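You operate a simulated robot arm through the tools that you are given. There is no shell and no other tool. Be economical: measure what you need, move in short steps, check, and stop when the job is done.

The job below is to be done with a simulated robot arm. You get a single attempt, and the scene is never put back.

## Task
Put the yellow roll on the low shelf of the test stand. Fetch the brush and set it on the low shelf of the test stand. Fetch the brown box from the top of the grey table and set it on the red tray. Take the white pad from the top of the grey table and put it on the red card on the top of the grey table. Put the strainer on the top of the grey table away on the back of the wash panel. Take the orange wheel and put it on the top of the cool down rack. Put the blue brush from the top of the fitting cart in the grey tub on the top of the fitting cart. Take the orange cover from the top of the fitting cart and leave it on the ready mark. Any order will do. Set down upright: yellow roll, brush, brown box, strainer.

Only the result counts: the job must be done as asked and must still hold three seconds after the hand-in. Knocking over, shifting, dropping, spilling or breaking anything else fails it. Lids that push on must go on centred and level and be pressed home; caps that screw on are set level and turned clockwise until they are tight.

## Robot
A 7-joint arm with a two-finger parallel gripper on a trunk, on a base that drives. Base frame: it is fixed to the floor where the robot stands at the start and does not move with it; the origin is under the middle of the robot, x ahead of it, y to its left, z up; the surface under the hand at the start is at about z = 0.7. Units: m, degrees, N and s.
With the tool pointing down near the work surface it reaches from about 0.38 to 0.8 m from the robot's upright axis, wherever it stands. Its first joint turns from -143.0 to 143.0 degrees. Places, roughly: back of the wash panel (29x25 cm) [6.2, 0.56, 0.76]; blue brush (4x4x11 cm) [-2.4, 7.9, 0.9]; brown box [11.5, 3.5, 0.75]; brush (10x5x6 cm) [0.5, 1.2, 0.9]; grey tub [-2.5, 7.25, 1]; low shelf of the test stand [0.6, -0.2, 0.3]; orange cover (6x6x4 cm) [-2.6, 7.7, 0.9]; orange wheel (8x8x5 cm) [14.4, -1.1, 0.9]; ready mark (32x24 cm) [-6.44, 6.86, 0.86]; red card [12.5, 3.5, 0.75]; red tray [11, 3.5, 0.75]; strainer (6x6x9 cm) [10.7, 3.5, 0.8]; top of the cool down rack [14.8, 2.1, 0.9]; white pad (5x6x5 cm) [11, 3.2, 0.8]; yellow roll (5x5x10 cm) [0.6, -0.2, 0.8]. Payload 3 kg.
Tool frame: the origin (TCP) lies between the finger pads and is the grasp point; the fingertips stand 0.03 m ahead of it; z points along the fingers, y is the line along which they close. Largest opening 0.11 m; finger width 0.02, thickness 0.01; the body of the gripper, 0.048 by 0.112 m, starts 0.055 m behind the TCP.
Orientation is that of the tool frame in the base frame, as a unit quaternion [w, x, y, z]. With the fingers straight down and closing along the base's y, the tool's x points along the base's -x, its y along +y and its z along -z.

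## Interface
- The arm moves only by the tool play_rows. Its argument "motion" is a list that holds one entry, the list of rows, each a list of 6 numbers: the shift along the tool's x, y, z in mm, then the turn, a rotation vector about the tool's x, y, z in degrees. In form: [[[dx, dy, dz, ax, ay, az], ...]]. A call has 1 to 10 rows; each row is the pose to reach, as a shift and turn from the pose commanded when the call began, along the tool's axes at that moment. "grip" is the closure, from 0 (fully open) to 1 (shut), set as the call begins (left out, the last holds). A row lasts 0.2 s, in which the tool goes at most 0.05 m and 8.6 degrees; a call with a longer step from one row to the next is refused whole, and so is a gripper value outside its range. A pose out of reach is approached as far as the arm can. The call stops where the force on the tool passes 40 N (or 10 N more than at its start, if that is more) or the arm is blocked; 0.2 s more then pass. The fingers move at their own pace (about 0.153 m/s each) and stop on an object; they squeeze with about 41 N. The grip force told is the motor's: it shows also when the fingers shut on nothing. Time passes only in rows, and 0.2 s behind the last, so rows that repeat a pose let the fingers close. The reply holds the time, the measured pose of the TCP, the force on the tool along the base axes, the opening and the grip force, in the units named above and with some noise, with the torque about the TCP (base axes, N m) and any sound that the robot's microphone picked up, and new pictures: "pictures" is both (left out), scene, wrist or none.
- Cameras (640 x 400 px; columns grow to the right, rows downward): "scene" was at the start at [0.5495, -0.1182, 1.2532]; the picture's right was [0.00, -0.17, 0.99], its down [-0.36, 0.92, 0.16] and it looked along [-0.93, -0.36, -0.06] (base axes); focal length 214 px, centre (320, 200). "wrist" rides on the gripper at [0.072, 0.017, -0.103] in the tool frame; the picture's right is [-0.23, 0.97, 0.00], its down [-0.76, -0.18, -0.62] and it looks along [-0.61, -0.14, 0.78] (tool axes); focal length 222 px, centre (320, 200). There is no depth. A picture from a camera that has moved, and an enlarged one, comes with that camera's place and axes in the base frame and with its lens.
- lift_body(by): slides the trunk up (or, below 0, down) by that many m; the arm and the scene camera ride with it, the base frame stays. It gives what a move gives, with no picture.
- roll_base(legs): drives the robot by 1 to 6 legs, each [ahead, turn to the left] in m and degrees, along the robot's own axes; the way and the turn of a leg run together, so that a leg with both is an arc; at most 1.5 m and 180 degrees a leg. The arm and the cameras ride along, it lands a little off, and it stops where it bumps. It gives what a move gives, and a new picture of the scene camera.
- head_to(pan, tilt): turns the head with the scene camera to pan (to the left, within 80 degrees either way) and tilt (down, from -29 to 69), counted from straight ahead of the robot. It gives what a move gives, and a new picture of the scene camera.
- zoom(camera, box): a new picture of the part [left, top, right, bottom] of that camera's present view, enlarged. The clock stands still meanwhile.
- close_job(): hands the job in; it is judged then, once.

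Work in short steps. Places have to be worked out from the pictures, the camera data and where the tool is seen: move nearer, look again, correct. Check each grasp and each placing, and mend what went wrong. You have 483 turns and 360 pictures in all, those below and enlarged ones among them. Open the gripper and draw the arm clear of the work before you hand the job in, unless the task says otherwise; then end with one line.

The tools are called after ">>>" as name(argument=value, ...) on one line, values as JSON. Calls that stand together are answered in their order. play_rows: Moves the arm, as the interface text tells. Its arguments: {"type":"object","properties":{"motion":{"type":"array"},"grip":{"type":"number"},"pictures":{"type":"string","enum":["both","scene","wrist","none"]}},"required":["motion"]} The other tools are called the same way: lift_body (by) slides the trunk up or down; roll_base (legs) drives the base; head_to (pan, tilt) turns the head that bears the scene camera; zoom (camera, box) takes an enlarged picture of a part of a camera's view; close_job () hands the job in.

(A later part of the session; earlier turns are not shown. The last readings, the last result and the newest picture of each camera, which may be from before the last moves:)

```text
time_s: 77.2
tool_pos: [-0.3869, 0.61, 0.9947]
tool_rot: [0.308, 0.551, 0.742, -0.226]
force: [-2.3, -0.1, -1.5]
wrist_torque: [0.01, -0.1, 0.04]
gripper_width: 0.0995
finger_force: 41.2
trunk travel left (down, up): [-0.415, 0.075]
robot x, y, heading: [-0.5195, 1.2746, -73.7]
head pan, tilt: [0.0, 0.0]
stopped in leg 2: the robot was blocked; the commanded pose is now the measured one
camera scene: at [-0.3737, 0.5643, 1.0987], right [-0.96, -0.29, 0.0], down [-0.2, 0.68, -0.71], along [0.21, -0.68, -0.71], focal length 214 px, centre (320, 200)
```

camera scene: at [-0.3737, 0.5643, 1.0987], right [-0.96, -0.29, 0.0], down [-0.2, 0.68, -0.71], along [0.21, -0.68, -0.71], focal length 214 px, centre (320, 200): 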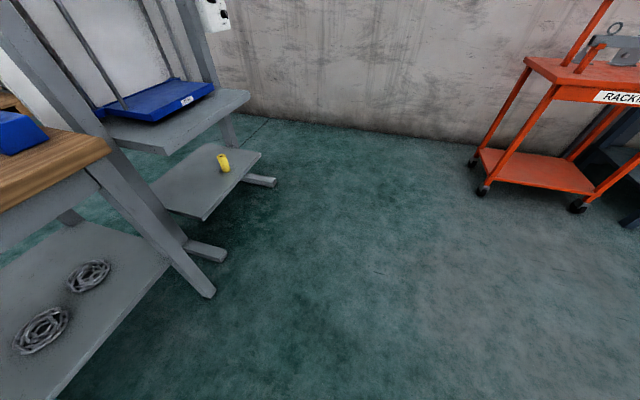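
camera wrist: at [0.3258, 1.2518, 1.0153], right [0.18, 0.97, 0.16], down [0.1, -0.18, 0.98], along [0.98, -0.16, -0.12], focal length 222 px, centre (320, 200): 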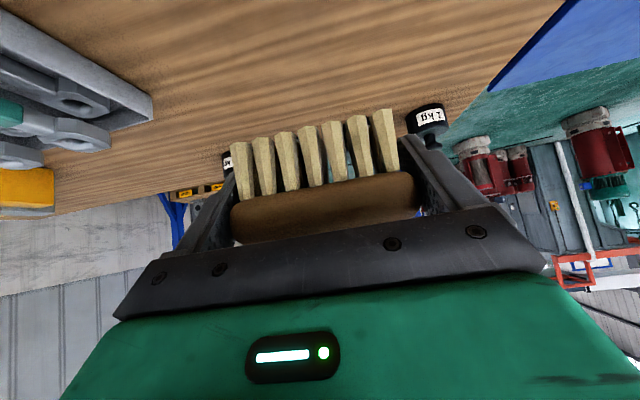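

Blocked again at -74°. I need to see what's behind; point the tool down and look back.

>>> play_rows(motion=[[[0, 0, 0, 0, 7.5, 0], [0, 0, 0, 0, 15, 0], [0, 0, 0, 0, 22.5, 0], [0, 0, 0, 0, 30, 0], [0, 0, 0, 0, 37.5, 0], [0, 0, 0, 0, 44.9, 0]]], pictures="none")

>>> head_to(pan=-80, tilt=68)

>>> head_to(pan=80, tilt=68)

```text
time_s: 78.6
tool_pos: [-0.3859, 0.6111, 0.9935]
tool_rot: [0.0, 0.596, 0.803, 0.002]
force: [-0.2, 0.2, -0.2]
wrist_torque: [-0.02, -0.01, -0.02]
gripper_width: 0.0997
finger_force: 41.2
trunk travel left (down, up): [-0.415, 0.075]
robot x, y, heading: [-0.5249, 1.2731, -74.2]
head pan, tilt: [0.0, 0.0]
```

```text
time_s: 80.1
tool_pos: [-0.385, 0.6107, 0.9949]
tool_rot: [0.001, 0.595, 0.803, 0.0]
force: [-0.4, -0.3, -0.9]
wrist_torque: [0.02, 0.0, -0.02]
gripper_width: 0.0996
finger_force: 41.1
trunk travel left (down, up): [-0.415, 0.075]
robot x, y, heading: [-0.5222, 1.2744, -74.2]
head pan, tilt: [-80.0, 68.0]
camera scene: at [-0.437, 0.5856, 1.1127], right [-0.17, -0.05, 0.98], down [0.76, 0.62, 0.16], along [-0.62, 0.78, -0.07], focal length 214 px, centre (320, 200)
```

scene: 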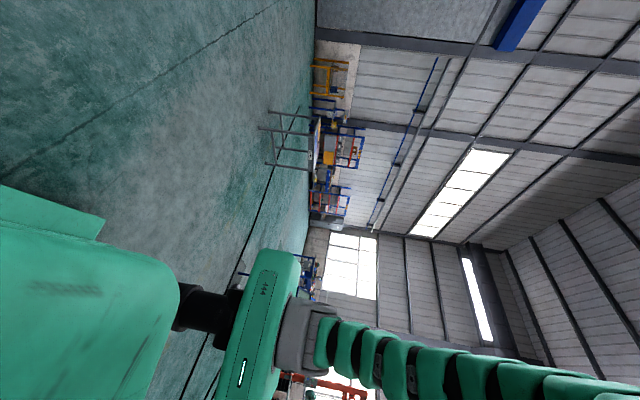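

```text
time_s: 82.6
tool_pos: [-0.3859, 0.6103, 0.994]
tool_rot: [0.001, 0.596, 0.803, 0.001]
force: [0.1, 0.0, -0.9]
wrist_torque: [0.01, -0.01, 0.02]
gripper_width: 0.0995
finger_force: 41.4
trunk travel left (down, up): [-0.415, 0.075]
robot x, y, heading: [-0.5201, 1.2737, -74.0]
head pan, tilt: [80.0, 68.0]
camera scene: at [-0.3298, 0.6183, 1.1128], right [-0.17, -0.05, -0.98], down [-0.98, 0.09, 0.16], along [0.08, 0.99, -0.07], focal length 214 px, centre (320, 200)
```

scene: 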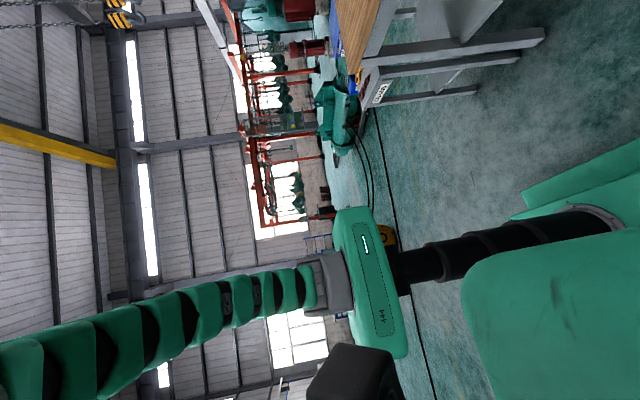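

Nothing is near the robot at all, so the "block" seems spurious (perhaps a dynamics limit). I'll simply finish the turn in smaller steps.

>>> roll_base(legs=[[0, -16]])

```text
time_s: 83.9
tool_pos: [-0.5706, 0.5989, 0.9933]
tool_rot: [0.001, 0.7, 0.714, 0.0]
force: [-1.2, 0.2, 0.1]
wrist_torque: [0.02, 0.0, 0.0]
gripper_width: 0.0996
finger_force: 40.9
trunk travel left (down, up): [-0.415, 0.075]
robot x, y, heading: [-0.5051, 1.2747, -90.1]
head pan, tilt: [80.0, 68.0]
camera scene: at [-0.5152, 0.5903, 1.1129], right [-0.17, 0.0, -0.98], down [-0.92, 0.35, 0.16], along [0.35, 0.93, -0.07], focal length 214 px, centre (320, 200)
```

scene: 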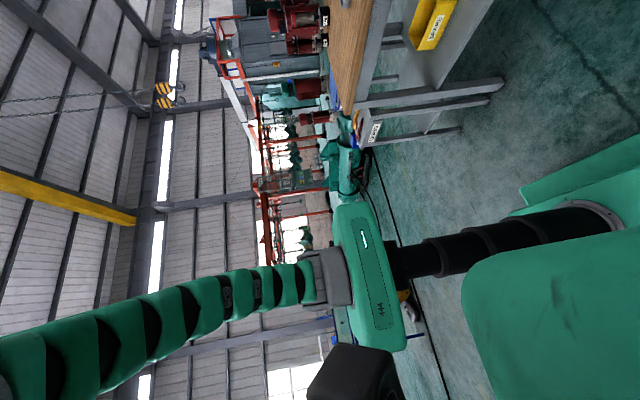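

Turning works in smaller steps. Continue to the stand.

>>> roll_base(legs=[[1.34, 0], [0, 45], [0, 45]])

>>> head_to(pan=0, tilt=0)

```text
time_s: 94.8
tool_pos: [0.1785, -0.0646, 0.9933]
tool_rot: [0.0, -0.047, 0.999, -0.001]
force: [0.9, 0.5, -1.0]
wrist_torque: [-0.09, 0.07, -0.01]
gripper_width: 0.0996
finger_force: 41.2
trunk travel left (down, up): [-0.415, 0.075]
robot x, y, heading: [-0.4916, -0.1271, 4.7]
head pan, tilt: [80.0, 68.0]
camera scene: at [0.1843, -0.0058, 1.1127], right [0.02, -0.17, -0.98], down [-0.29, -0.94, 0.16], along [-0.96, 0.28, -0.07], focal length 214 px, centre (320, 200)
```

scene: 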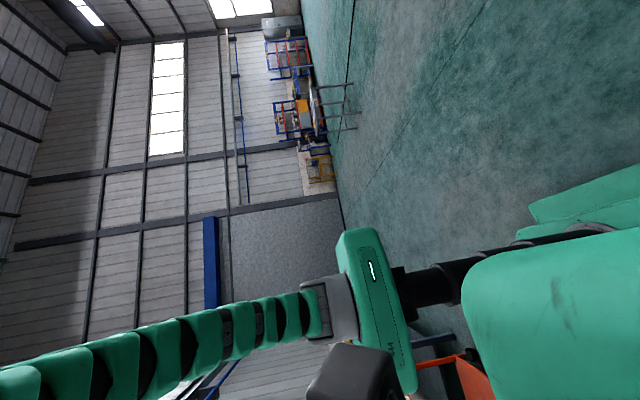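

```text
time_s: 96.3
tool_pos: [0.1778, -0.0652, 0.9946]
tool_rot: [0.0, -0.046, 0.999, 0.0]
force: [0.7, 0.6, -1.2]
wrist_torque: [-0.01, 0.03, -0.01]
gripper_width: 0.0996
finger_force: 40.9
trunk travel left (down, up): [-0.415, 0.075]
robot x, y, heading: [-0.4924, -0.1303, 4.3]
head pan, tilt: [0.0, 0.0]
camera scene: at [0.2874, -0.0539, 1.0335], right [0.09, -1.0, 0.0], down [-1.0, -0.09, 0.0], along [0.0, 0.0, -1.0], focal length 214 px, centre (320, 200)
```

scene: 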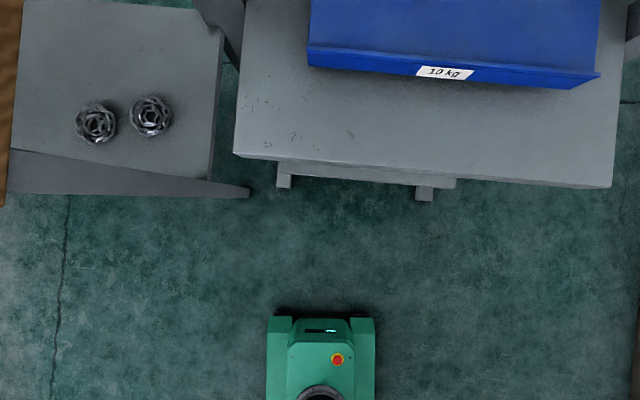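

Straighten heading and back 0.1, pitch back to 45° and lower the trunk.

>>> roll_base(legs=[[-0.1, -4.4]])

>>> play_rows(motion=[[[0, 0, 0, 0, -7.5, 0], [0, 0, 0, 0, -15, 0], [0, 0, 0, 0, -22.5, 0], [0, 0, 0, 0, -30, 0], [0, 0, 0, 0, -37.5, 0], [0, 0, 0, 0, -44.9, 0]]], pictures="none")

>>> lift_body(by=-0.4)

```text
time_s: 97.5
tool_pos: [0.0803, -0.1216, 0.995]
tool_rot: [0.0, -0.007, 1.0, 0.0]
force: [-0.8, 0.1, -1.7]
wrist_torque: [0.01, 0.03, 0.02]
gripper_width: 0.0996
finger_force: 41.0
trunk travel left (down, up): [-0.415, 0.075]
robot x, y, heading: [-0.5969, -0.1318, -0.0]
head pan, tilt: [0.0, 0.0]
camera scene: at [0.19, -0.1181, 1.0335], right [0.02, -1.0, 0.0], down [-1.0, -0.02, 0.0], along [0.0, 0.0, -1.0], focal length 214 px, centre (320, 200)
```

scene: 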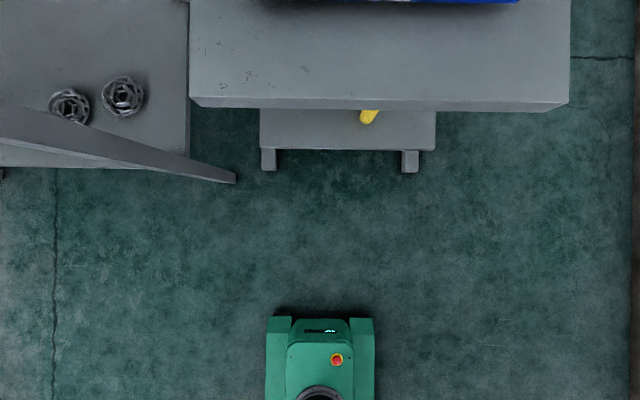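

```text
time_s: 98.9
tool_pos: [0.0788, -0.1224, 0.9959]
tool_rot: [0.382, -0.007, 0.924, 0.002]
force: [0.8, -0.7, -0.9]
wrist_torque: [-0.01, -0.01, 0.01]
gripper_width: 0.0995
finger_force: 41.3
trunk travel left (down, up): [-0.415, 0.075]
robot x, y, heading: [-0.5974, -0.1317, 0.1]
head pan, tilt: [0.0, 0.0]
```

```text
time_s: 102.7
tool_pos: [0.0804, -0.1216, 0.5969]
tool_rot: [0.382, -0.007, 0.924, 0.003]
force: [-0.2, 0.9, -1.0]
wrist_torque: [0.04, 0.04, -0.01]
gripper_width: 0.0997
finger_force: 40.3
trunk travel left (down, up): [-0.015, 0.475]
robot x, y, heading: [-0.5932, -0.1319, 0.1]
head pan, tilt: [0.0, 0.0]
```

Lower to z≈0.43, then drive in 0.38 m.

>>> play_rows(motion=[[[30, 0, 30, 0, 0, 0], [60, 0, 60, 0, 0, 0], [90, 0, 90, 0, 0, 0], [118, 0, 118, 0, 0, 0]]], pictures="none")

>>> roll_base(legs=[[0.38, 0]])

```text
time_s: 103.7
tool_pos: [0.0763, -0.1227, 0.4277]
tool_rot: [0.382, -0.007, 0.924, 0.003]
force: [0.7, -0.1, -1.1]
wrist_torque: [0.01, 0.02, 0.01]
gripper_width: 0.0996
finger_force: 40.8
trunk travel left (down, up): [-0.015, 0.475]
robot x, y, heading: [-0.599, -0.1318, -0.4]
head pan, tilt: [0.0, 0.0]
```

```text
time_s: 106.1
tool_pos: [0.4595, -0.1229, 0.4284]
tool_rot: [0.382, -0.007, 0.924, 0.002]
force: [-0.3, -0.2, -0.5]
wrist_torque: [0.0, 0.04, 0.0]
gripper_width: 0.0997
finger_force: 40.7
trunk travel left (down, up): [-0.015, 0.475]
robot x, y, heading: [-0.2152, -0.1311, -0.2]
head pan, tilt: [0.0, 0.0]
camera scene: at [0.509, -0.1202, 0.5329], right [0.01, -1.0, 0.0], down [-0.71, -0.01, -0.71], along [0.71, 0.01, -0.71], focal length 214 px, centre (320, 200)
```

scene: 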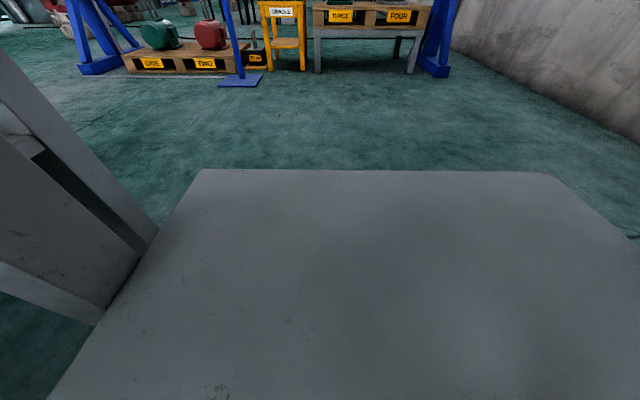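

Descend vertically in small steps until contact.

>>> play_rows(motion=[[[11, 0, 11, 0, 0, 0], [18, 0, 18, 0, 0, 0], [22, 0, 22, 0, 0, 0], [25, 0, 25, 0, 0, 0], [28, 0, 28, 0, 0, 0], [30, 0, 30, 0, 0, 0], [32, 0, 32, 0, 0, 0]]], pictures="wrist")

```text
time_s: 107.7
tool_pos: [0.4604, -0.1237, 0.383]
tool_rot: [0.382, -0.007, 0.924, 0.003]
force: [0.2, 0.8, -1.4]
wrist_torque: [0.03, 0.03, 0.02]
gripper_width: 0.0996
finger_force: 41.0
trunk travel left (down, up): [-0.015, 0.475]
robot x, y, heading: [-0.2093, -0.131, 0.0]
head pan, tilt: [0.0, 0.0]
camera wrist: at [0.3355, -0.1088, 0.4047], right [0.15, 0.98, 0.16], down [0.1, -0.18, 0.98], along [0.98, -0.13, -0.12], focal length 222 px, centre (320, 200)
```

wrist: 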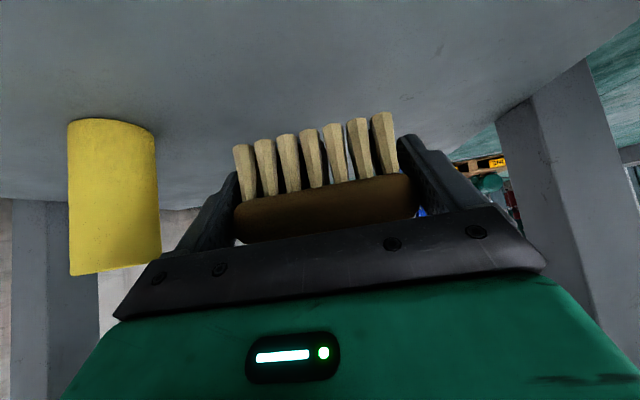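

>>> play_rows(motion=[[[2, 0, 2, 0, 0, 0], [4, 0, 4, 0, 0, 0], [6, 0, 6, 0, 0, 0], [8, 0, 8, 0, 0, 0], [10, 0, 10, 0, 0, 0], [12, 0, 12, 0, 0, 0]]], pictures="wrist")

```text
time_s: 109.1
tool_pos: [0.4591, -0.1233, 0.3659]
tool_rot: [0.382, -0.006, 0.924, 0.002]
force: [0.1, 0.1, -1.2]
wrist_torque: [0.03, 0.01, -0.02]
gripper_width: 0.0996
finger_force: 41.1
trunk travel left (down, up): [-0.015, 0.475]
robot x, y, heading: [-0.2123, -0.1334, -0.3]
head pan, tilt: [0.0, 0.0]
camera wrist: at [0.3349, -0.1088, 0.3881], right [0.15, 0.98, 0.16], down [0.1, -0.18, 0.98], along [0.98, -0.13, -0.13], focal length 222 px, centre (320, 200)
```

wrist: 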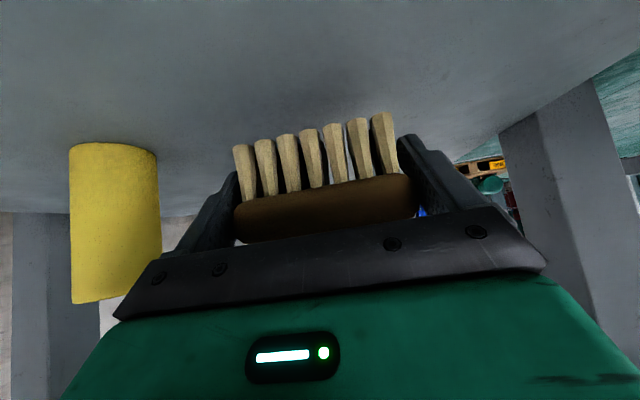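

>>> play_rows(motion=[[[2, 0, 2, 0, 0, 0], [4, 0, 4, 0, 0, 0], [6, 0, 6, 0, 0, 0], [8, 0, 8, 0, 0, 0], [10, 0, 10, 0, 0, 0], [12, 0, 12, 0, 0, 0]]], pictures="wrist")

```text
time_s: 110.5
tool_pos: [0.4604, -0.1226, 0.3505]
tool_rot: [0.382, -0.007, 0.924, 0.003]
force: [-0.1, -0.3, -1.1]
wrist_torque: [0.03, 0.0, 0.0]
gripper_width: 0.0995
finger_force: 40.8
trunk travel left (down, up): [-0.015, 0.475]
robot x, y, heading: [-0.2136, -0.1322, -0.1]
head pan, tilt: [0.0, 0.0]
camera wrist: at [0.3354, -0.1087, 0.3715], right [0.15, 0.98, 0.16], down [0.1, -0.18, 0.98], along [0.98, -0.13, -0.13], focal length 222 px, centre (320, 200)
```

wrist: 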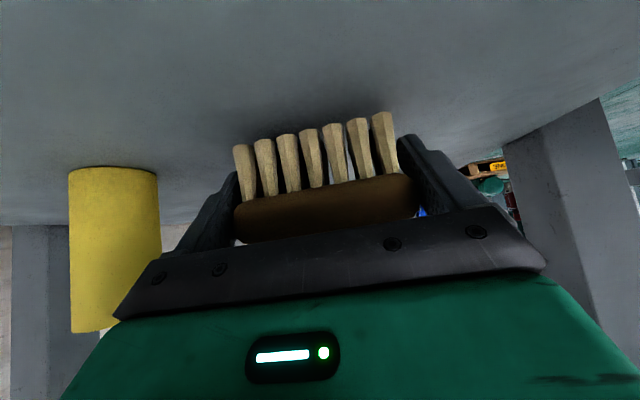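

>>> play_rows(motion=[[[1.5, 0, 1.5, 0, 0, 0], [3, 0, 3, 0, 0, 0], [4.5, 0, 4.5, 0, 0, 0], [6, 0, 6, 0, 0, 0], [7.5, 0, 7.5, 0, 0, 0], [9, 0, 9, 0, 0, 0]]], pictures="wrist")

```text
time_s: 111.9
tool_pos: [0.4593, -0.1227, 0.3393]
tool_rot: [0.385, -0.007, 0.923, 0.003]
force: [-11.1, -1.3, 32.0]
wrist_torque: [-0.23, 0.55, -0.03]
gripper_width: 0.0995
finger_force: 40.7
trunk travel left (down, up): [-0.015, 0.475]
robot x, y, heading: [-0.2146, -0.1307, -0.3]
head pan, tilt: [0.0, 0.0]
camera wrist: at [0.336, -0.109, 0.3606], right [0.15, 0.98, 0.16], down [0.1, -0.18, 0.98], along [0.98, -0.13, -0.12], focal length 222 px, centre (320, 200)
```

wrist: 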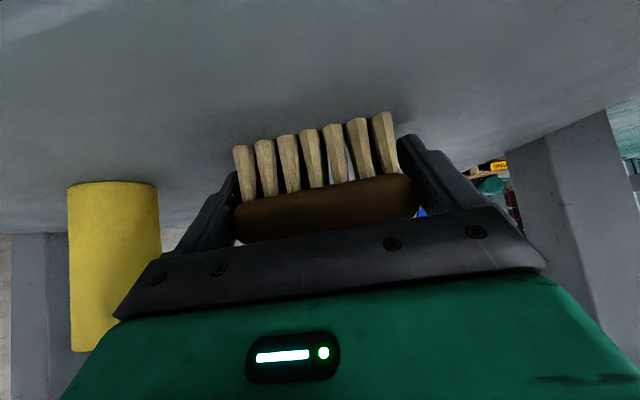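

Contact. Relax a little, then release.

>>> play_rows(motion=[[[-1.5, 0, -1.5, 0, 0.3, 0], [-1.5, 0, -1.5, 0, 0.3, 0]]], pictures="none")

```text
time_s: 112.5
tool_pos: [0.4613, -0.1235, 0.3402]
tool_rot: [0.381, -0.007, 0.924, 0.003]
force: [7.4, 0.5, 12.1]
wrist_torque: [-0.05, -0.55, 0.05]
gripper_width: 0.0996
finger_force: 41.4
trunk travel left (down, up): [-0.015, 0.475]
robot x, y, heading: [-0.2123, -0.1324, -0.0]
head pan, tilt: [0.0, 0.0]
```

>>> play_rows(motion=[[[0, 0, 0, 0, 0, 0], [0, 0, 0, 0, 0, 0], [0, 0, 0, 0, 0, 0]]], grip=0, pictures="wrist")

>>> play_rows(motion=[[[0, 0, -40, 0, 0, 0], [0, 0, -80, 0, 0, 0], [0, 0, -120, 0, 0, 0]]], pictures="scene")

```text
time_s: 113.3
tool_pos: [0.4601, -0.1235, 0.338]
tool_rot: [0.38, -0.007, 0.925, 0.003]
force: [-0.2, -0.8, -0.2]
wrist_torque: [-0.01, 0.01, -0.01]
gripper_width: 0.1101
finger_force: 0.0
trunk travel left (down, up): [-0.015, 0.475]
robot x, y, heading: [-0.2119, -0.1298, 0.0]
head pan, tilt: [0.0, 0.0]
camera wrist: at [0.3353, -0.1091, 0.3611], right [0.15, 0.98, 0.16], down [0.11, -0.18, 0.98], along [0.98, -0.13, -0.13], focal length 222 px, centre (320, 200)
```

wrist: 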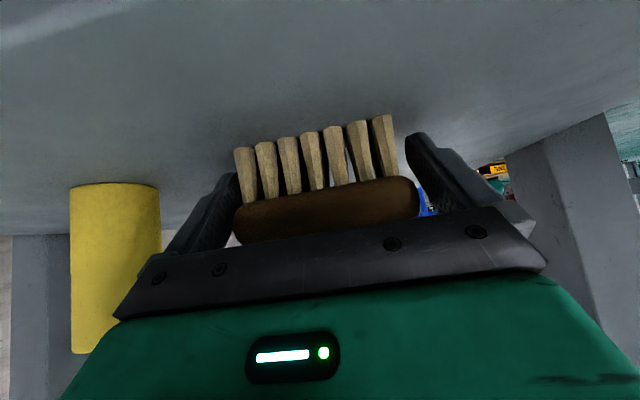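

```text
time_s: 114.1
tool_pos: [0.3746, -0.1233, 0.4261]
tool_rot: [0.379, -0.007, 0.925, 0.004]
force: [-0.3, -0.6, -0.8]
wrist_torque: [-0.02, 0.04, 0.0]
gripper_width: 0.1099
finger_force: 0.2
trunk travel left (down, up): [-0.015, 0.475]
robot x, y, heading: [-0.2114, -0.1312, -0.3]
head pan, tilt: [0.0, 0.0]
camera scene: at [0.4253, -0.1213, 0.5296], right [0.02, -1.0, 0.0], down [-0.71, -0.01, -0.7], along [0.7, 0.01, -0.71], focal length 214 px, centre (320, 200)
```

scene: 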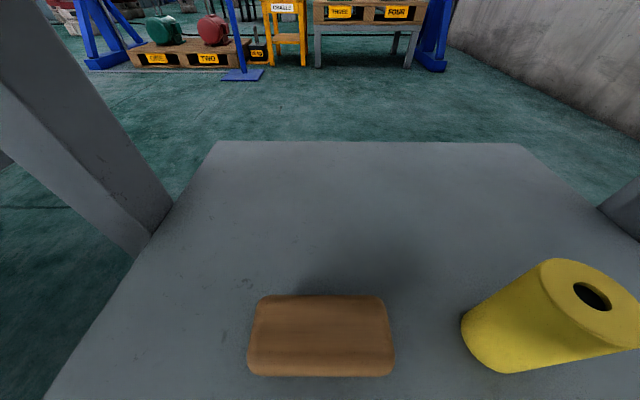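

Both items stand on the low shelf. Now for the long drive: I back off, raise the trunk and tuck the hand, then look ahead to plan the way past the stand.

>>> roll_base(legs=[[-0.42, 0]])

>>> lift_body(by=0.4)

>>> play_rows(motion=[[[-6, 0, -41, 0, 0, 0], [-11, 0, -82, 0, 0, 0], [-17, 0, -124, 0, 0, 0], [-23, 0, -165, 0, 0, 0], [-28, 0, -207, 0, 0, 0], [-34, 0, -248, 0, -8, 0], [-34, 0, -248, 0, -15, 0]]], pictures="none")

>>> roll_base(legs=[[0, -45]])

```text
time_s: 116.7
tool_pos: [-0.0455, -0.1237, 0.4255]
tool_rot: [0.38, -0.007, 0.925, 0.003]
force: [0.4, 0.4, -0.4]
wrist_torque: [0.0, 0.01, 0.02]
gripper_width: 0.1101
finger_force: 0.1
trunk travel left (down, up): [-0.015, 0.475]
robot x, y, heading: [-0.6379, -0.1301, -0.0]
head pan, tilt: [0.0, 0.0]
camera scene: at [0.0037, -0.1207, 0.5297], right [0.01, -1.0, 0.0], down [-0.71, -0.01, -0.7], along [0.7, 0.01, -0.71], focal length 214 px, centre (320, 200)
```

scene: 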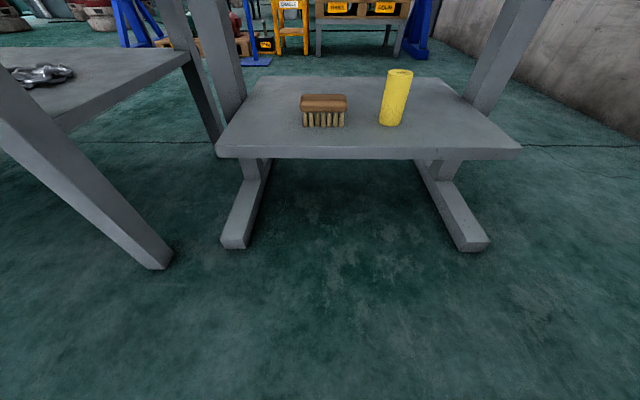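

```text
time_s: 120.5
tool_pos: [-0.0448, -0.1237, 0.8258]
tool_rot: [0.38, -0.006, 0.925, 0.003]
force: [-0.4, -0.2, -0.5]
wrist_torque: [-0.01, 0.01, -0.01]
gripper_width: 0.11
finger_force: 0.1
trunk travel left (down, up): [-0.415, 0.075]
robot x, y, heading: [-0.6361, -0.129, -0.1]
head pan, tilt: [0.0, 0.0]
```

```text
time_s: 122.1
tool_pos: [-0.0247, -0.1286, 1.064]
tool_rot: [0.498, -0.007, 0.867, 0.004]
force: [0.0, 0.7, -0.2]
wrist_torque: [0.01, 0.0, -0.04]
gripper_width: 0.1102
finger_force: 0.1
out of reach, approached as far as the arm can: row 2, 3, 4, 5, 6, 7
trunk travel left (down, up): [-0.415, 0.075]
robot x, y, heading: [-0.6345, -0.1281, -0.1]
head pan, tilt: [0.0, 0.0]
```

```text
time_s: 124.7
tool_pos: [-0.2026, -0.5621, 1.0633]
tool_rot: [0.461, 0.326, 0.804, -0.187]
force: [-0.2, 0.9, 1.0]
wrist_torque: [0.04, 0.0, -0.02]
gripper_width: 0.11
finger_force: 0.0
trunk travel left (down, up): [-0.415, 0.075]
robot x, y, heading: [-0.611, -0.1067, -44.8]
head pan, tilt: [0.0, 0.0]
camera scene: at [-0.1872, -0.5737, 1.1763], right [-0.7, -0.72, 0.0], down [-0.36, 0.35, -0.86], along [0.62, -0.6, -0.51], focal length 214 px, centre (320, 200)
```

scene: 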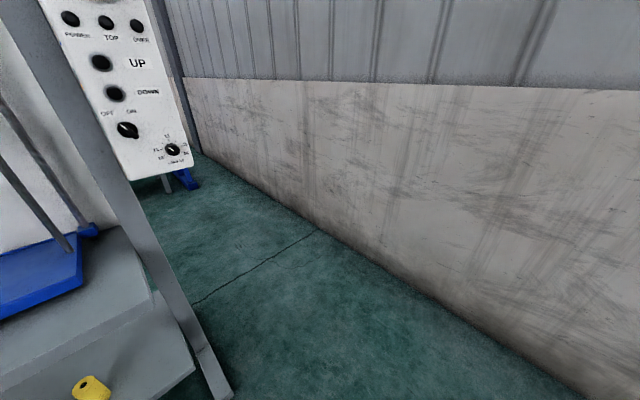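

Passage to the right: wall at y≈-1.6, gauge panel to y≈-0.76. Drive diagonally to about (0.27,-1.0), then straighten.

>>> roll_base(legs=[[1.25, 0], [0, 45]])

```text
time_s: 133.1
tool_pos: [0.871, -1.0452, 1.0631]
tool_rot: [0.496, 0.005, 0.869, -0.003]
force: [-0.6, -0.4, -0.7]
wrist_torque: [0.03, -0.01, 0.04]
gripper_width: 0.1099
finger_force: 0.0
trunk travel left (down, up): [-0.415, 0.075]
robot x, y, heading: [0.2598, -1.0328, -1.8]
head pan, tilt: [0.0, 0.0]
camera scene: at [0.8922, -1.044, 1.1768], right [-0.01, -1.0, 0.0], down [-0.51, 0.01, -0.86], along [0.86, -0.01, -0.51], focal length 214 px, centre (320, 200)
```

scene: 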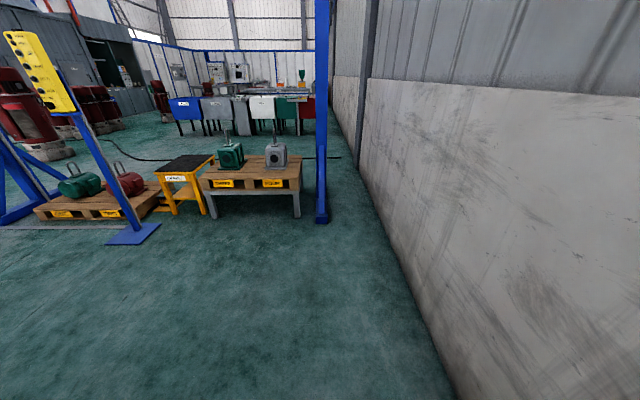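

A blue gantry with pallets blocks the way at x≈2.5; I'll enter the aisle at x≈1.45 and head left along it to find a way around.

>>> roll_base(legs=[[0.6, 0], [0.6, 5], [0, 45], [0, 38]])

```text
time_s: 142.8
tool_pos: [1.6472, -0.4623, 1.0627]
tool_rot: [0.401, -0.515, 0.698, 0.295]
force: [-0.5, -0.1, 0.5]
wrist_torque: [-0.02, -0.12, -0.09]
gripper_width: 0.1101
finger_force: 0.1
trunk travel left (down, up): [-0.415, 0.075]
robot x, y, heading: [1.5081, -1.0614, 73.1]
head pan, tilt: [0.0, 0.0]
stopped in leg 4: the robot was blocked; the commanded pose is now the measured one
camera scene: at [1.6527, -0.441, 1.1782], right [0.96, -0.29, 0.0], down [-0.15, -0.48, -0.86], along [0.25, 0.82, -0.51], focal length 214 px, centre (320, 200)
```

scene: 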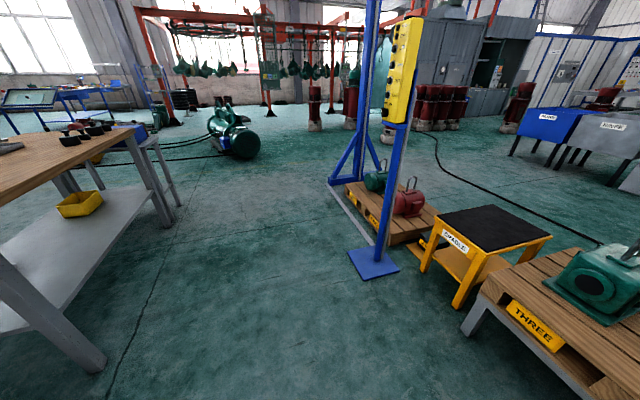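

The turn stops short spuriously again, but the aisle is clear: gantry's left leg is near (2.7,1.8) and beyond it the floor is open. Finish the turn and drive up to y≈2.6.

>>> roll_base(legs=[[0, 17], [1.5, 0], [1.5, 0], [0.7, 0], [0, -45]])

```text
time_s: 161.7
tool_pos: [1.5141, 3.2294, 1.0554]
tool_rot: [0.349, -0.613, 0.619, 0.346]
force: [0.5, -1.3, 1.3]
wrist_torque: [0.04, 0.09, 0.06]
gripper_width: 0.11
finger_force: 0.1
trunk travel left (down, up): [-0.415, 0.075]
robot x, y, heading: [1.5507, 2.5974, 96.5]
head pan, tilt: [0.0, 0.0]
stopped in leg 4: the robot was blocked; the commanded pose is now the measured one
camera scene: at [1.5129, 3.2533, 1.1687], right [1.0, -0.01, 0.0], down [-0.01, -0.52, -0.86], along [0.01, 0.86, -0.52], focal length 214 px, centre (320, 200)
```

scene: 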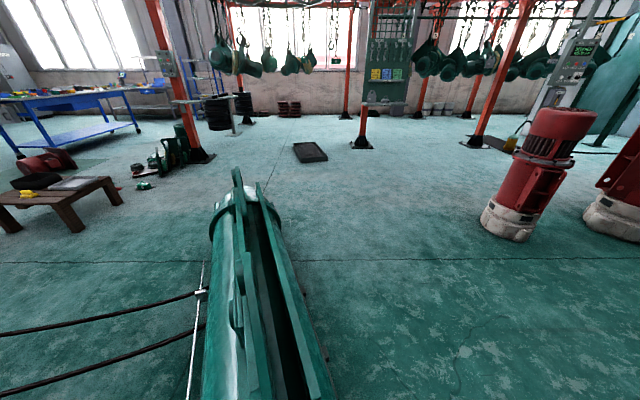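

I bumped up against the big green cylinder on the floor. Back off 0.4 and turn right toward +x.

>>> roll_base(legs=[[-0.35, 0], [0, -45], [0, -40]])

```text
time_s: 167.5
tool_pos: [2.1784, 2.4879, 1.0559]
tool_rot: [0.486, -0.138, 0.86, 0.078]
force: [0.3, -0.9, -0.1]
wrist_torque: [0.05, 0.03, 0.06]
gripper_width: 0.11
finger_force: 0.0
trunk travel left (down, up): [-0.415, 0.075]
robot x, y, heading: [1.5666, 2.2894, 23.2]
head pan, tilt: [0.0, 0.0]
stopped in leg 3: the robot was blocked; the commanded pose is now the measured one
camera scene: at [2.1993, 2.4969, 1.1688], right [0.31, -0.95, 0.0], down [-0.49, -0.16, -0.86], along [0.81, 0.27, -0.52], focal length 214 px, centre (320, 200)
```

scene: 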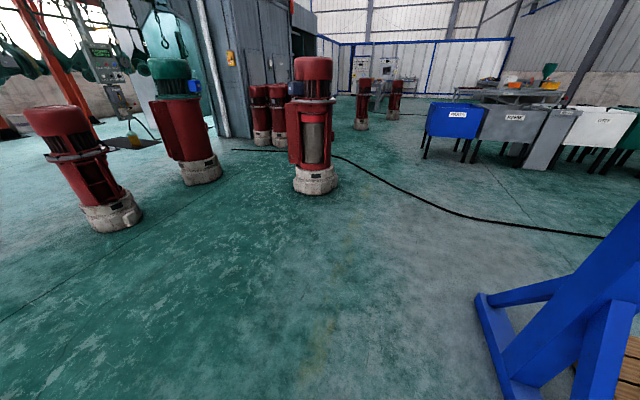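

Way is visible: pass between gantry foot (≈3.3,1.85) and the red pump (≈4.2,3.2). Turn to ~5° and drive 3 m.

>>> roll_base(legs=[[0, -19], [1.5, 0], [1.3, 0]])

```text
time_s: 181.9
tool_pos: [4.9694, 2.5342, 1.0562]
tool_rot: [0.491, -0.001, 0.871, 0.0]
force: [0.0, -0.1, 0.8]
wrist_torque: [0.03, -0.01, -0.02]
gripper_width: 0.1099
finger_force: 0.1
trunk travel left (down, up): [-0.415, 0.075]
robot x, y, heading: [4.3285, 2.5374, 5.1]
head pan, tilt: [0.0, 0.0]
camera scene: at [4.9922, 2.5362, 1.1687], right [0.0, -1.0, 0.0], down [-0.52, 0.0, -0.86], along [0.86, 0.0, -0.52], focal length 214 px, centre (320, 200)
```

scene: 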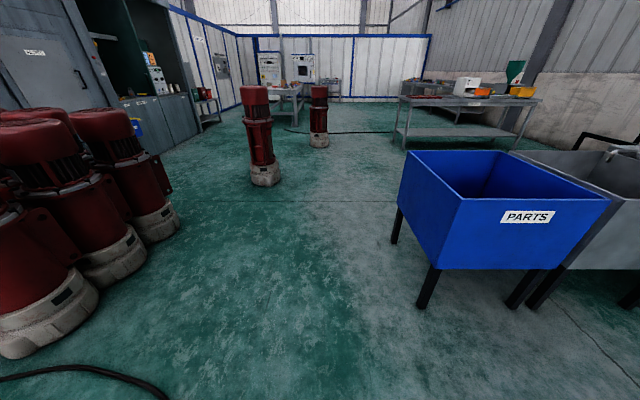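

Crossed the hose fine. Ahead are pumps at ≈(7.7,3.3) and (9.2,2.5); the grey table is beyond. Drive another 3.3 m along y≈2.5.

>>> roll_base(legs=[[1.5, -6], [1.5, 0], [0.3, 0]])

```text
time_s: 198.0
tool_pos: [8.2587, 2.5304, 1.0564]
tool_rot: [0.49, 0.04, 0.871, -0.024]
force: [-0.2, -1.4, 0.1]
wrist_torque: [0.02, 0.03, 0.0]
gripper_width: 0.1101
finger_force: 0.0
trunk travel left (down, up): [-0.415, 0.075]
robot x, y, heading: [7.6226, 2.5901, -0.3]
head pan, tilt: [0.0, 0.0]
camera scene: at [8.28, 2.5308, 1.1693], right [-0.09, -1.0, 0.0], down [-0.52, 0.05, -0.86], along [0.85, -0.08, -0.52], focal length 214 px, centre (320, 200)
```

scene: 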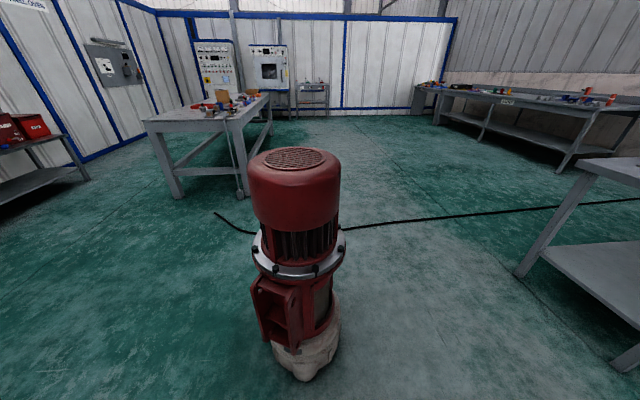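

Pump is directly ahead at ≈(8.8,2.5); the grey table's near end is at x≈10.3, y 3.1–3.9. I go around the pump on the right.

>>> roll_base(legs=[[0, -45], [1.1, 0], [0, 45]])

```text
time_s: 208.2
tool_pos: [9.0559, 1.6744, 1.0551]
tool_rot: [0.49, 0.052, 0.87, -0.031]
force: [0.3, -0.8, -0.8]
wrist_torque: [0.01, 0.02, 0.03]
gripper_width: 0.1102
finger_force: 0.0
trunk travel left (down, up): [-0.415, 0.075]
robot x, y, heading: [8.4189, 1.7233, -2.2]
head pan, tilt: [0.0, 0.0]
camera scene: at [9.0778, 1.6733, 1.1691], right [-0.12, -0.99, 0.0], down [-0.51, 0.06, -0.86], along [0.85, -0.1, -0.52], focal length 214 px, centre (320, 200)
```

scene: 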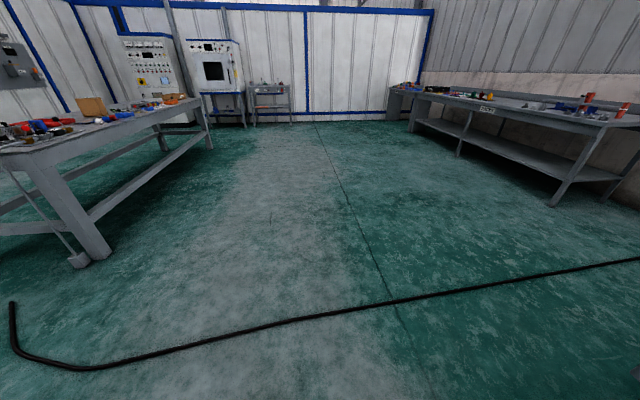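

Table spans x≈10.2–12.9, front edge y≈3.1. Drive to x≈11.0 and turn to face it.

>>> roll_base(legs=[[1.3, 2], [1.3, 0], [0, 45]])

>>> roll_base(legs=[[0, 44]])

```text
time_s: 222.7
tool_pos: [11.4443, 2.1116, 1.0558]
tool_rot: [0.462, -0.296, 0.819, 0.166]
force: [0.6, -0.3, -0.2]
wrist_torque: [0.04, 0.02, 0.01]
gripper_width: 0.11
finger_force: 0.0
trunk travel left (down, up): [-0.415, 0.075]
robot x, y, heading: [10.9954, 1.6553, 43.7]
head pan, tilt: [0.0, 0.0]
camera scene: at [11.4614, 2.1289, 1.1703], right [0.64, -0.77, 0.0], down [-0.4, -0.33, -0.86], along [0.66, 0.55, -0.52], focal length 214 px, centre (320, 200)
```

scene: 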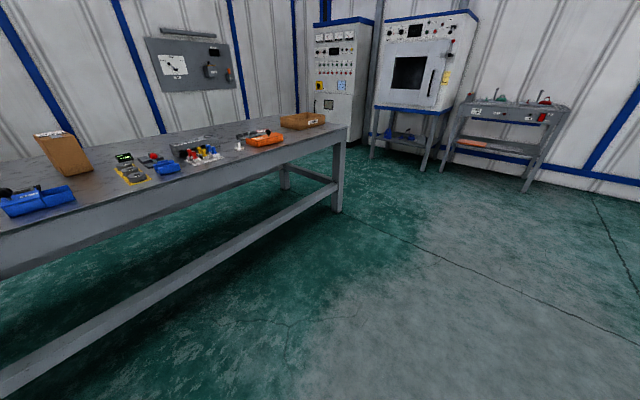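

```text
time_s: 225.2
tool_pos: [10.9986, 2.2982, 1.0571]
tool_rot: [0.365, -0.583, 0.647, 0.328]
force: [0.4, 0.8, 0.7]
wrist_torque: [0.0, 0.01, 0.02]
gripper_width: 0.1098
finger_force: 0.0
trunk travel left (down, up): [-0.415, 0.075]
robot x, y, heading: [11.0269, 1.6586, 87.8]
head pan, tilt: [0.0, 0.0]
camera scene: at [11.0, 2.3229, 1.1705], right [0.99, -0.1, 0.0], down [-0.05, -0.52, -0.86], along [0.09, 0.85, -0.52], focal length 214 px, centre (320, 200)
```

scene: 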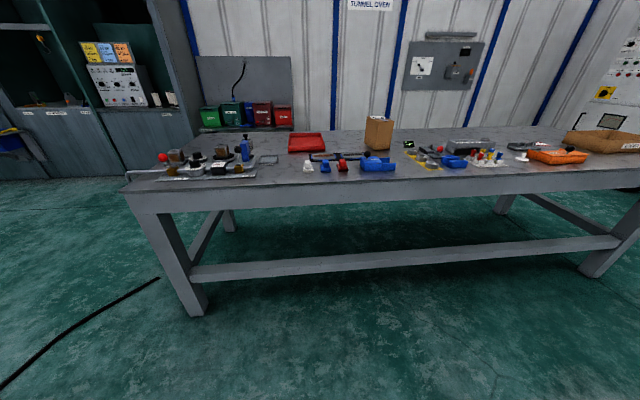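

The table is in full view: red tray, brown box, many small items. Zoom in.

>>> zoom(camera="scene", box=[120, 100, 380, 200])

>>> zoom(camera="scene", box=[350, 100, 610, 200])

```text
2.46 times, centred on (250, 150) of scene
camera zoom: at [11.0, 2.3229, 1.1705], right [0.99, -0.1, 0.0], down [-0.05, -0.52, -0.86], along [0.09, 0.85, -0.52], focal length 528 px, centre (492, 323)
```

zoom: 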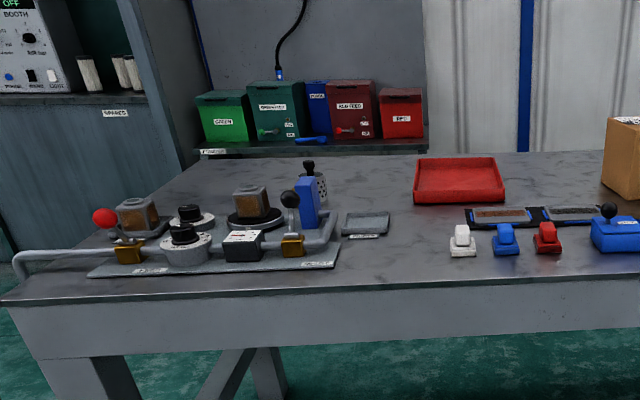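

```text
2.46 times, centred on (480, 150) of scene
camera zoom: at [11.0, 2.3229, 1.1705], right [0.99, -0.1, 0.0], down [-0.05, -0.52, -0.86], along [0.09, 0.85, -0.52], focal length 528 px, centre (-74, 323)
```

zoom: 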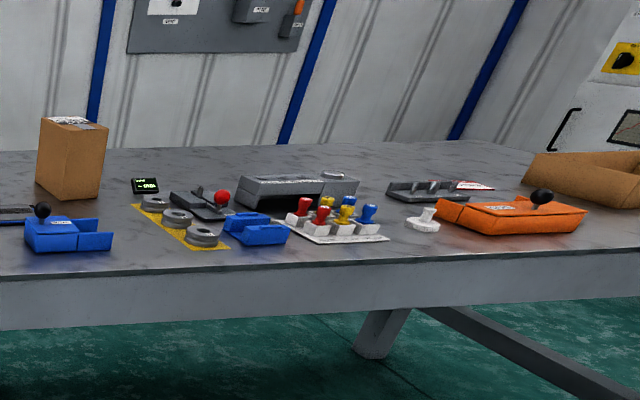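

White pad ≈(11.04,3.26), tray ≈(11,3.5), box ≈(11.5,3.5), red card ≈(12.6,3.57), strainer ≈(10.7,3.6). Drive forward 1.0 m.

>>> roll_base(legs=[[1.0, 2]])

>>> play_rows(motion=[[[0, 0, -20, 0, 7.5, 0], [0, 0, -40, 0, 15, 0], [0, 0, -60, 0, 22.5, 0], [0, 0, -80, 0, 30, 0], [0, 0, -80, 0, 37.5, 0], [0, 0, -80, 0, 45, 0], [0, 0, -80, 0, 52.5, 0], [0, 0, -80, 0, 58, 0]]], pictures="both")

```text
time_s: 230.4
tool_pos: [10.9763, 3.3034, 1.0581]
tool_rot: [0.357, -0.6, 0.632, 0.337]
force: [0.6, 0.0, 0.3]
wrist_torque: [0.0, 0.01, 0.04]
gripper_width: 0.1098
finger_force: 0.0
trunk travel left (down, up): [-0.415, 0.075]
robot x, y, heading: [11.0392, 2.6614, 91.0]
head pan, tilt: [0.0, 0.0]
camera scene: at [10.9777, 3.3284, 1.1711], right [1.0, -0.05, 0.0], down [-0.03, -0.52, -0.86], along [0.05, 0.85, -0.52], focal length 214 px, centre (320, 200)
```

scene: 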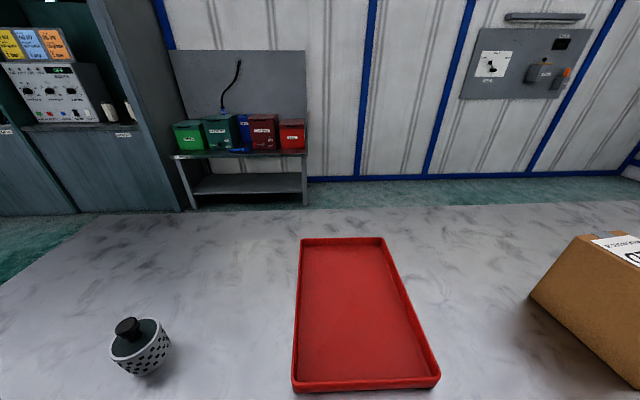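

```text
time_s: 232.2
tool_pos: [10.9736, 3.2361, 1.0972]
tool_rot: [0.005, -0.688, 0.726, 0.004]
force: [0.4, -0.9, 0.6]
wrist_torque: [-0.01, 0.03, 0.0]
gripper_width: 0.1101
finger_force: 0.0
trunk travel left (down, up): [-0.415, 0.075]
robot x, y, heading: [11.0417, 2.6664, 90.4]
head pan, tilt: [0.0, 0.0]
camera scene: at [10.9789, 3.3472, 1.1387], right [1.0, -0.05, 0.0], down [-0.05, -1.0, -0.01], along [0.0, 0.01, -1.0], focal length 214 px, centre (320, 200)
camera wrist: at [10.9527, 3.1623, 1.2005], right [-0.96, 0.28, 0.0], down [0.22, 0.74, 0.63], along [0.18, 0.61, -0.77], focal length 222 px, centre (320, 200)
```

scene: 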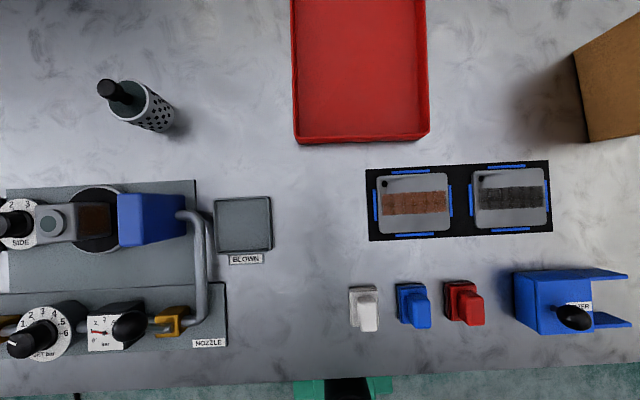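
wrist: 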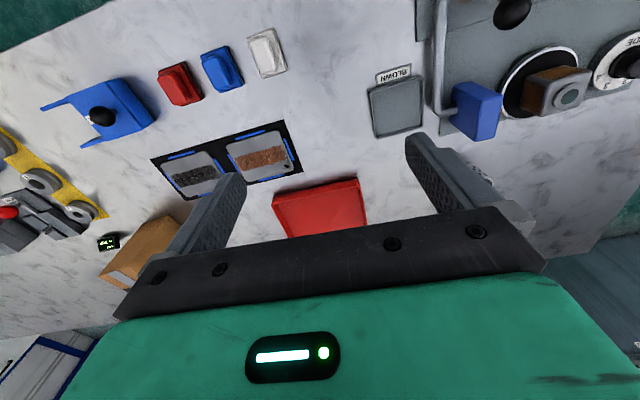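

Good top-down view. Zoom on the pad.

>>> zoom(camera="scene", box=[320, 270, 500, 345])

```text
3.56 times, centred on (410, 308) of scene
camera zoom: at [10.9789, 3.3472, 1.1387], right [1.0, -0.05, 0.0], down [-0.05, -1.0, -0.01], along [0.0, 0.01, -1.0], focal length 763 px, centre (0, -182)
```

zoom: 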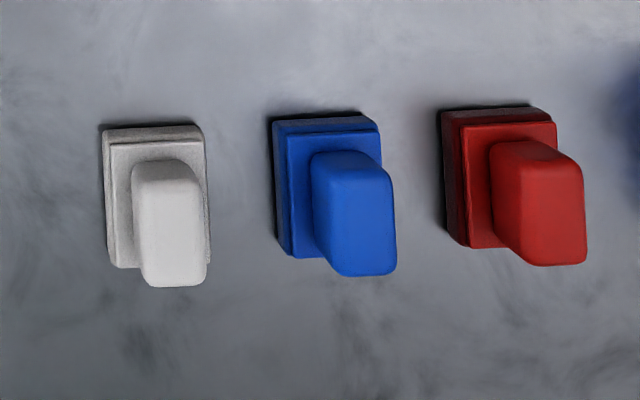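

Pad base center ≈(11.046,3.162), with a ~3 cm wide handle on top. Move above it, correcting yaw and tilt.

>>> play_rows(motion=[[[15, -16, 35, 0, 0.2, -0.5], [30, -32, 75, 0, 0.4, -1], [45, -48, 115, 0, 0.5, -1.5], [60, -64, 155, 0, 0.6, -2], [69, -76, 196, 0, 0.7, -2.5]]], pictures="both")

```text
time_s: 233.4
tool_pos: [11.048, 3.1636, 0.9015]
tool_rot: [0.002, -0.704, 0.711, 0.0]
force: [0.9, -0.1, -0.8]
wrist_torque: [-0.02, -0.02, 0.0]
gripper_width: 0.1102
finger_force: 0.1
trunk travel left (down, up): [-0.415, 0.075]
robot x, y, heading: [11.041, 2.6641, 90.9]
head pan, tilt: [0.0, 0.0]
camera scene: at [11.0471, 3.2764, 0.9402], right [1.0, -0.01, 0.0], down [-0.01, -1.0, 0.0], along [0.0, 0.0, -1.0], focal length 214 px, centre (320, 200)
camera wrist: at [11.0289, 3.0912, 1.0039], right [-0.97, 0.24, 0.0], down [0.18, 0.76, 0.63], along [0.15, 0.61, -0.78], focal length 222 px, centre (320, 200)
```

scene: 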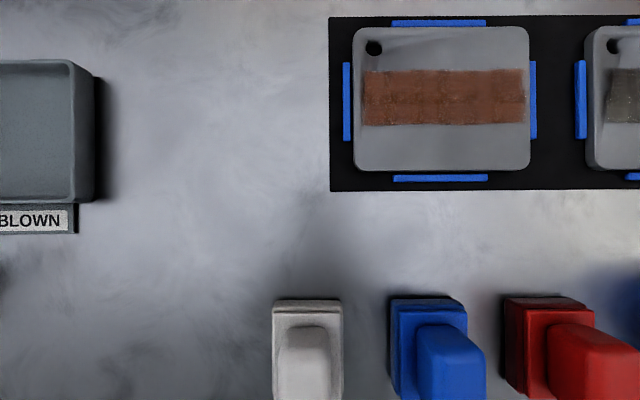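
wrist: 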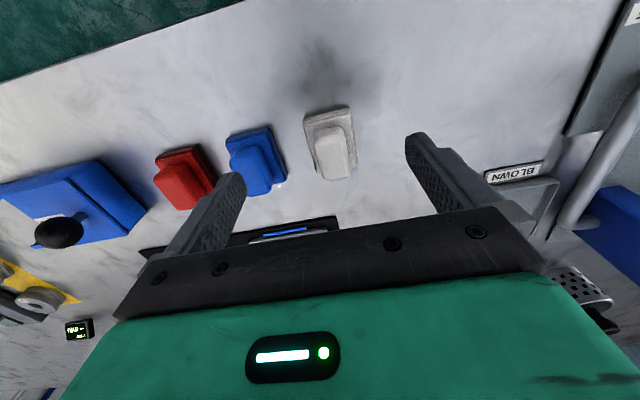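

Fine correction: pad center ≈(11.037,3.172). Pre-close to ~4.5 cm (blue pad is near) and descend to TCP z≈0.825.

>>> play_rows(motion=[[[-4, 5, 25, 0, 0, 0], [-8, 11, 50, 0, 0, 0], [-8, 11, 76, 0, 0, 0], [-8, 11, 76, 0, 0, 0]]], grip=0.59, pictures="wrist")

```text
time_s: 234.2
tool_pos: [11.0366, 3.1719, 0.846]
tool_rot: [0.002, -0.704, 0.711, 0.0]
force: [-0.7, -11.6, 26.4]
wrist_torque: [-0.37, -0.65, -0.24]
gripper_width: 0.0451
finger_force: 0.3
trunk travel left (down, up): [-0.415, 0.075]
robot x, y, heading: [11.0377, 2.663, 90.9]
head pan, tilt: [0.0, 0.0]
stopped in row 3: the force on the tool passed its limit at 106 N (the readings are from after the stop); the commanded pose is now the measured one
camera wrist: at [11.0181, 3.0979, 0.9476], right [-0.97, 0.24, 0.0], down [0.18, 0.76, 0.63], along [0.15, 0.61, -0.78], focal length 222 px, centre (320, 200)
```

wrist: 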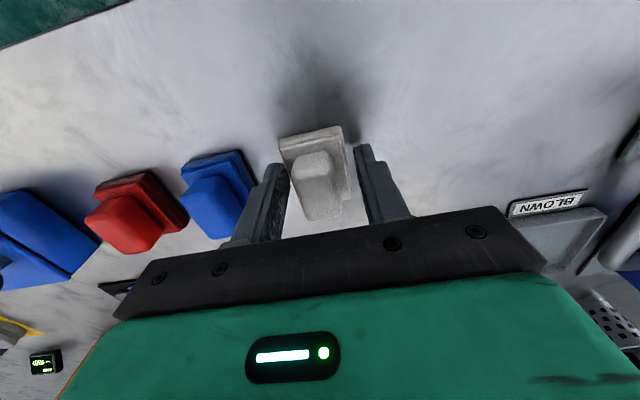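

Left fingertip touched the pad's base top (z≈0.816), so the table is higher than I assumed. Rise 4 mm and close on the handle.

>>> play_rows(motion=[[[0, 0, -4, 0, 0, 0], [0, 0, -4, 0, 0, 0]]], pictures="none")

>>> play_rows(motion=[[[0, 0, 0, 0, 0, 0], [0, 0, 0, 0, 0, 0], [0, 0, 0, 0, 0, 0]]], grip=1, pictures="wrist")

```text
time_s: 234.8
tool_pos: [11.0351, 3.1761, 0.8473]
tool_rot: [0.003, -0.703, 0.711, 0.001]
force: [1.2, 0.8, 0.1]
wrist_torque: [-0.02, 0.0, 0.01]
gripper_width: 0.0453
finger_force: 0.0
trunk travel left (down, up): [-0.415, 0.075]
robot x, y, heading: [11.0421, 2.6627, 90.4]
head pan, tilt: [0.0, 0.0]
```

```text
time_s: 235.6
tool_pos: [11.0374, 3.1739, 0.8486]
tool_rot: [0.001, -0.704, 0.711, 0.001]
force: [-0.1, 0.2, 2.5]
wrist_torque: [0.07, 0.05, -0.03]
gripper_width: 0.0249
finger_force: 41.4
trunk travel left (down, up): [-0.415, 0.075]
robot x, y, heading: [11.0417, 2.667, 90.6]
head pan, tilt: [0.0, 0.0]
camera wrist: at [11.0183, 3.1006, 0.9499], right [-0.97, 0.24, 0.0], down [0.18, 0.76, 0.63], along [0.15, 0.61, -0.78], focal length 222 px, centre (320, 200)
```

wrist: 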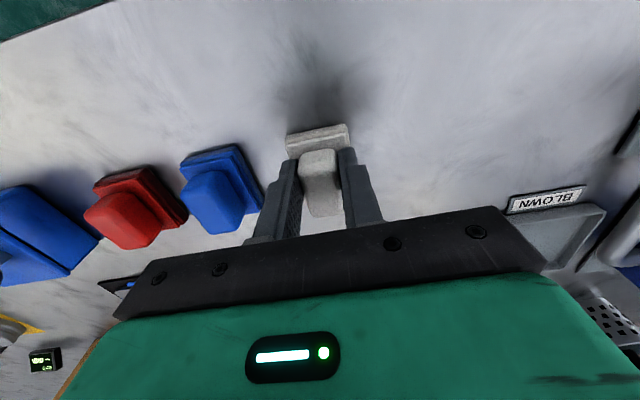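

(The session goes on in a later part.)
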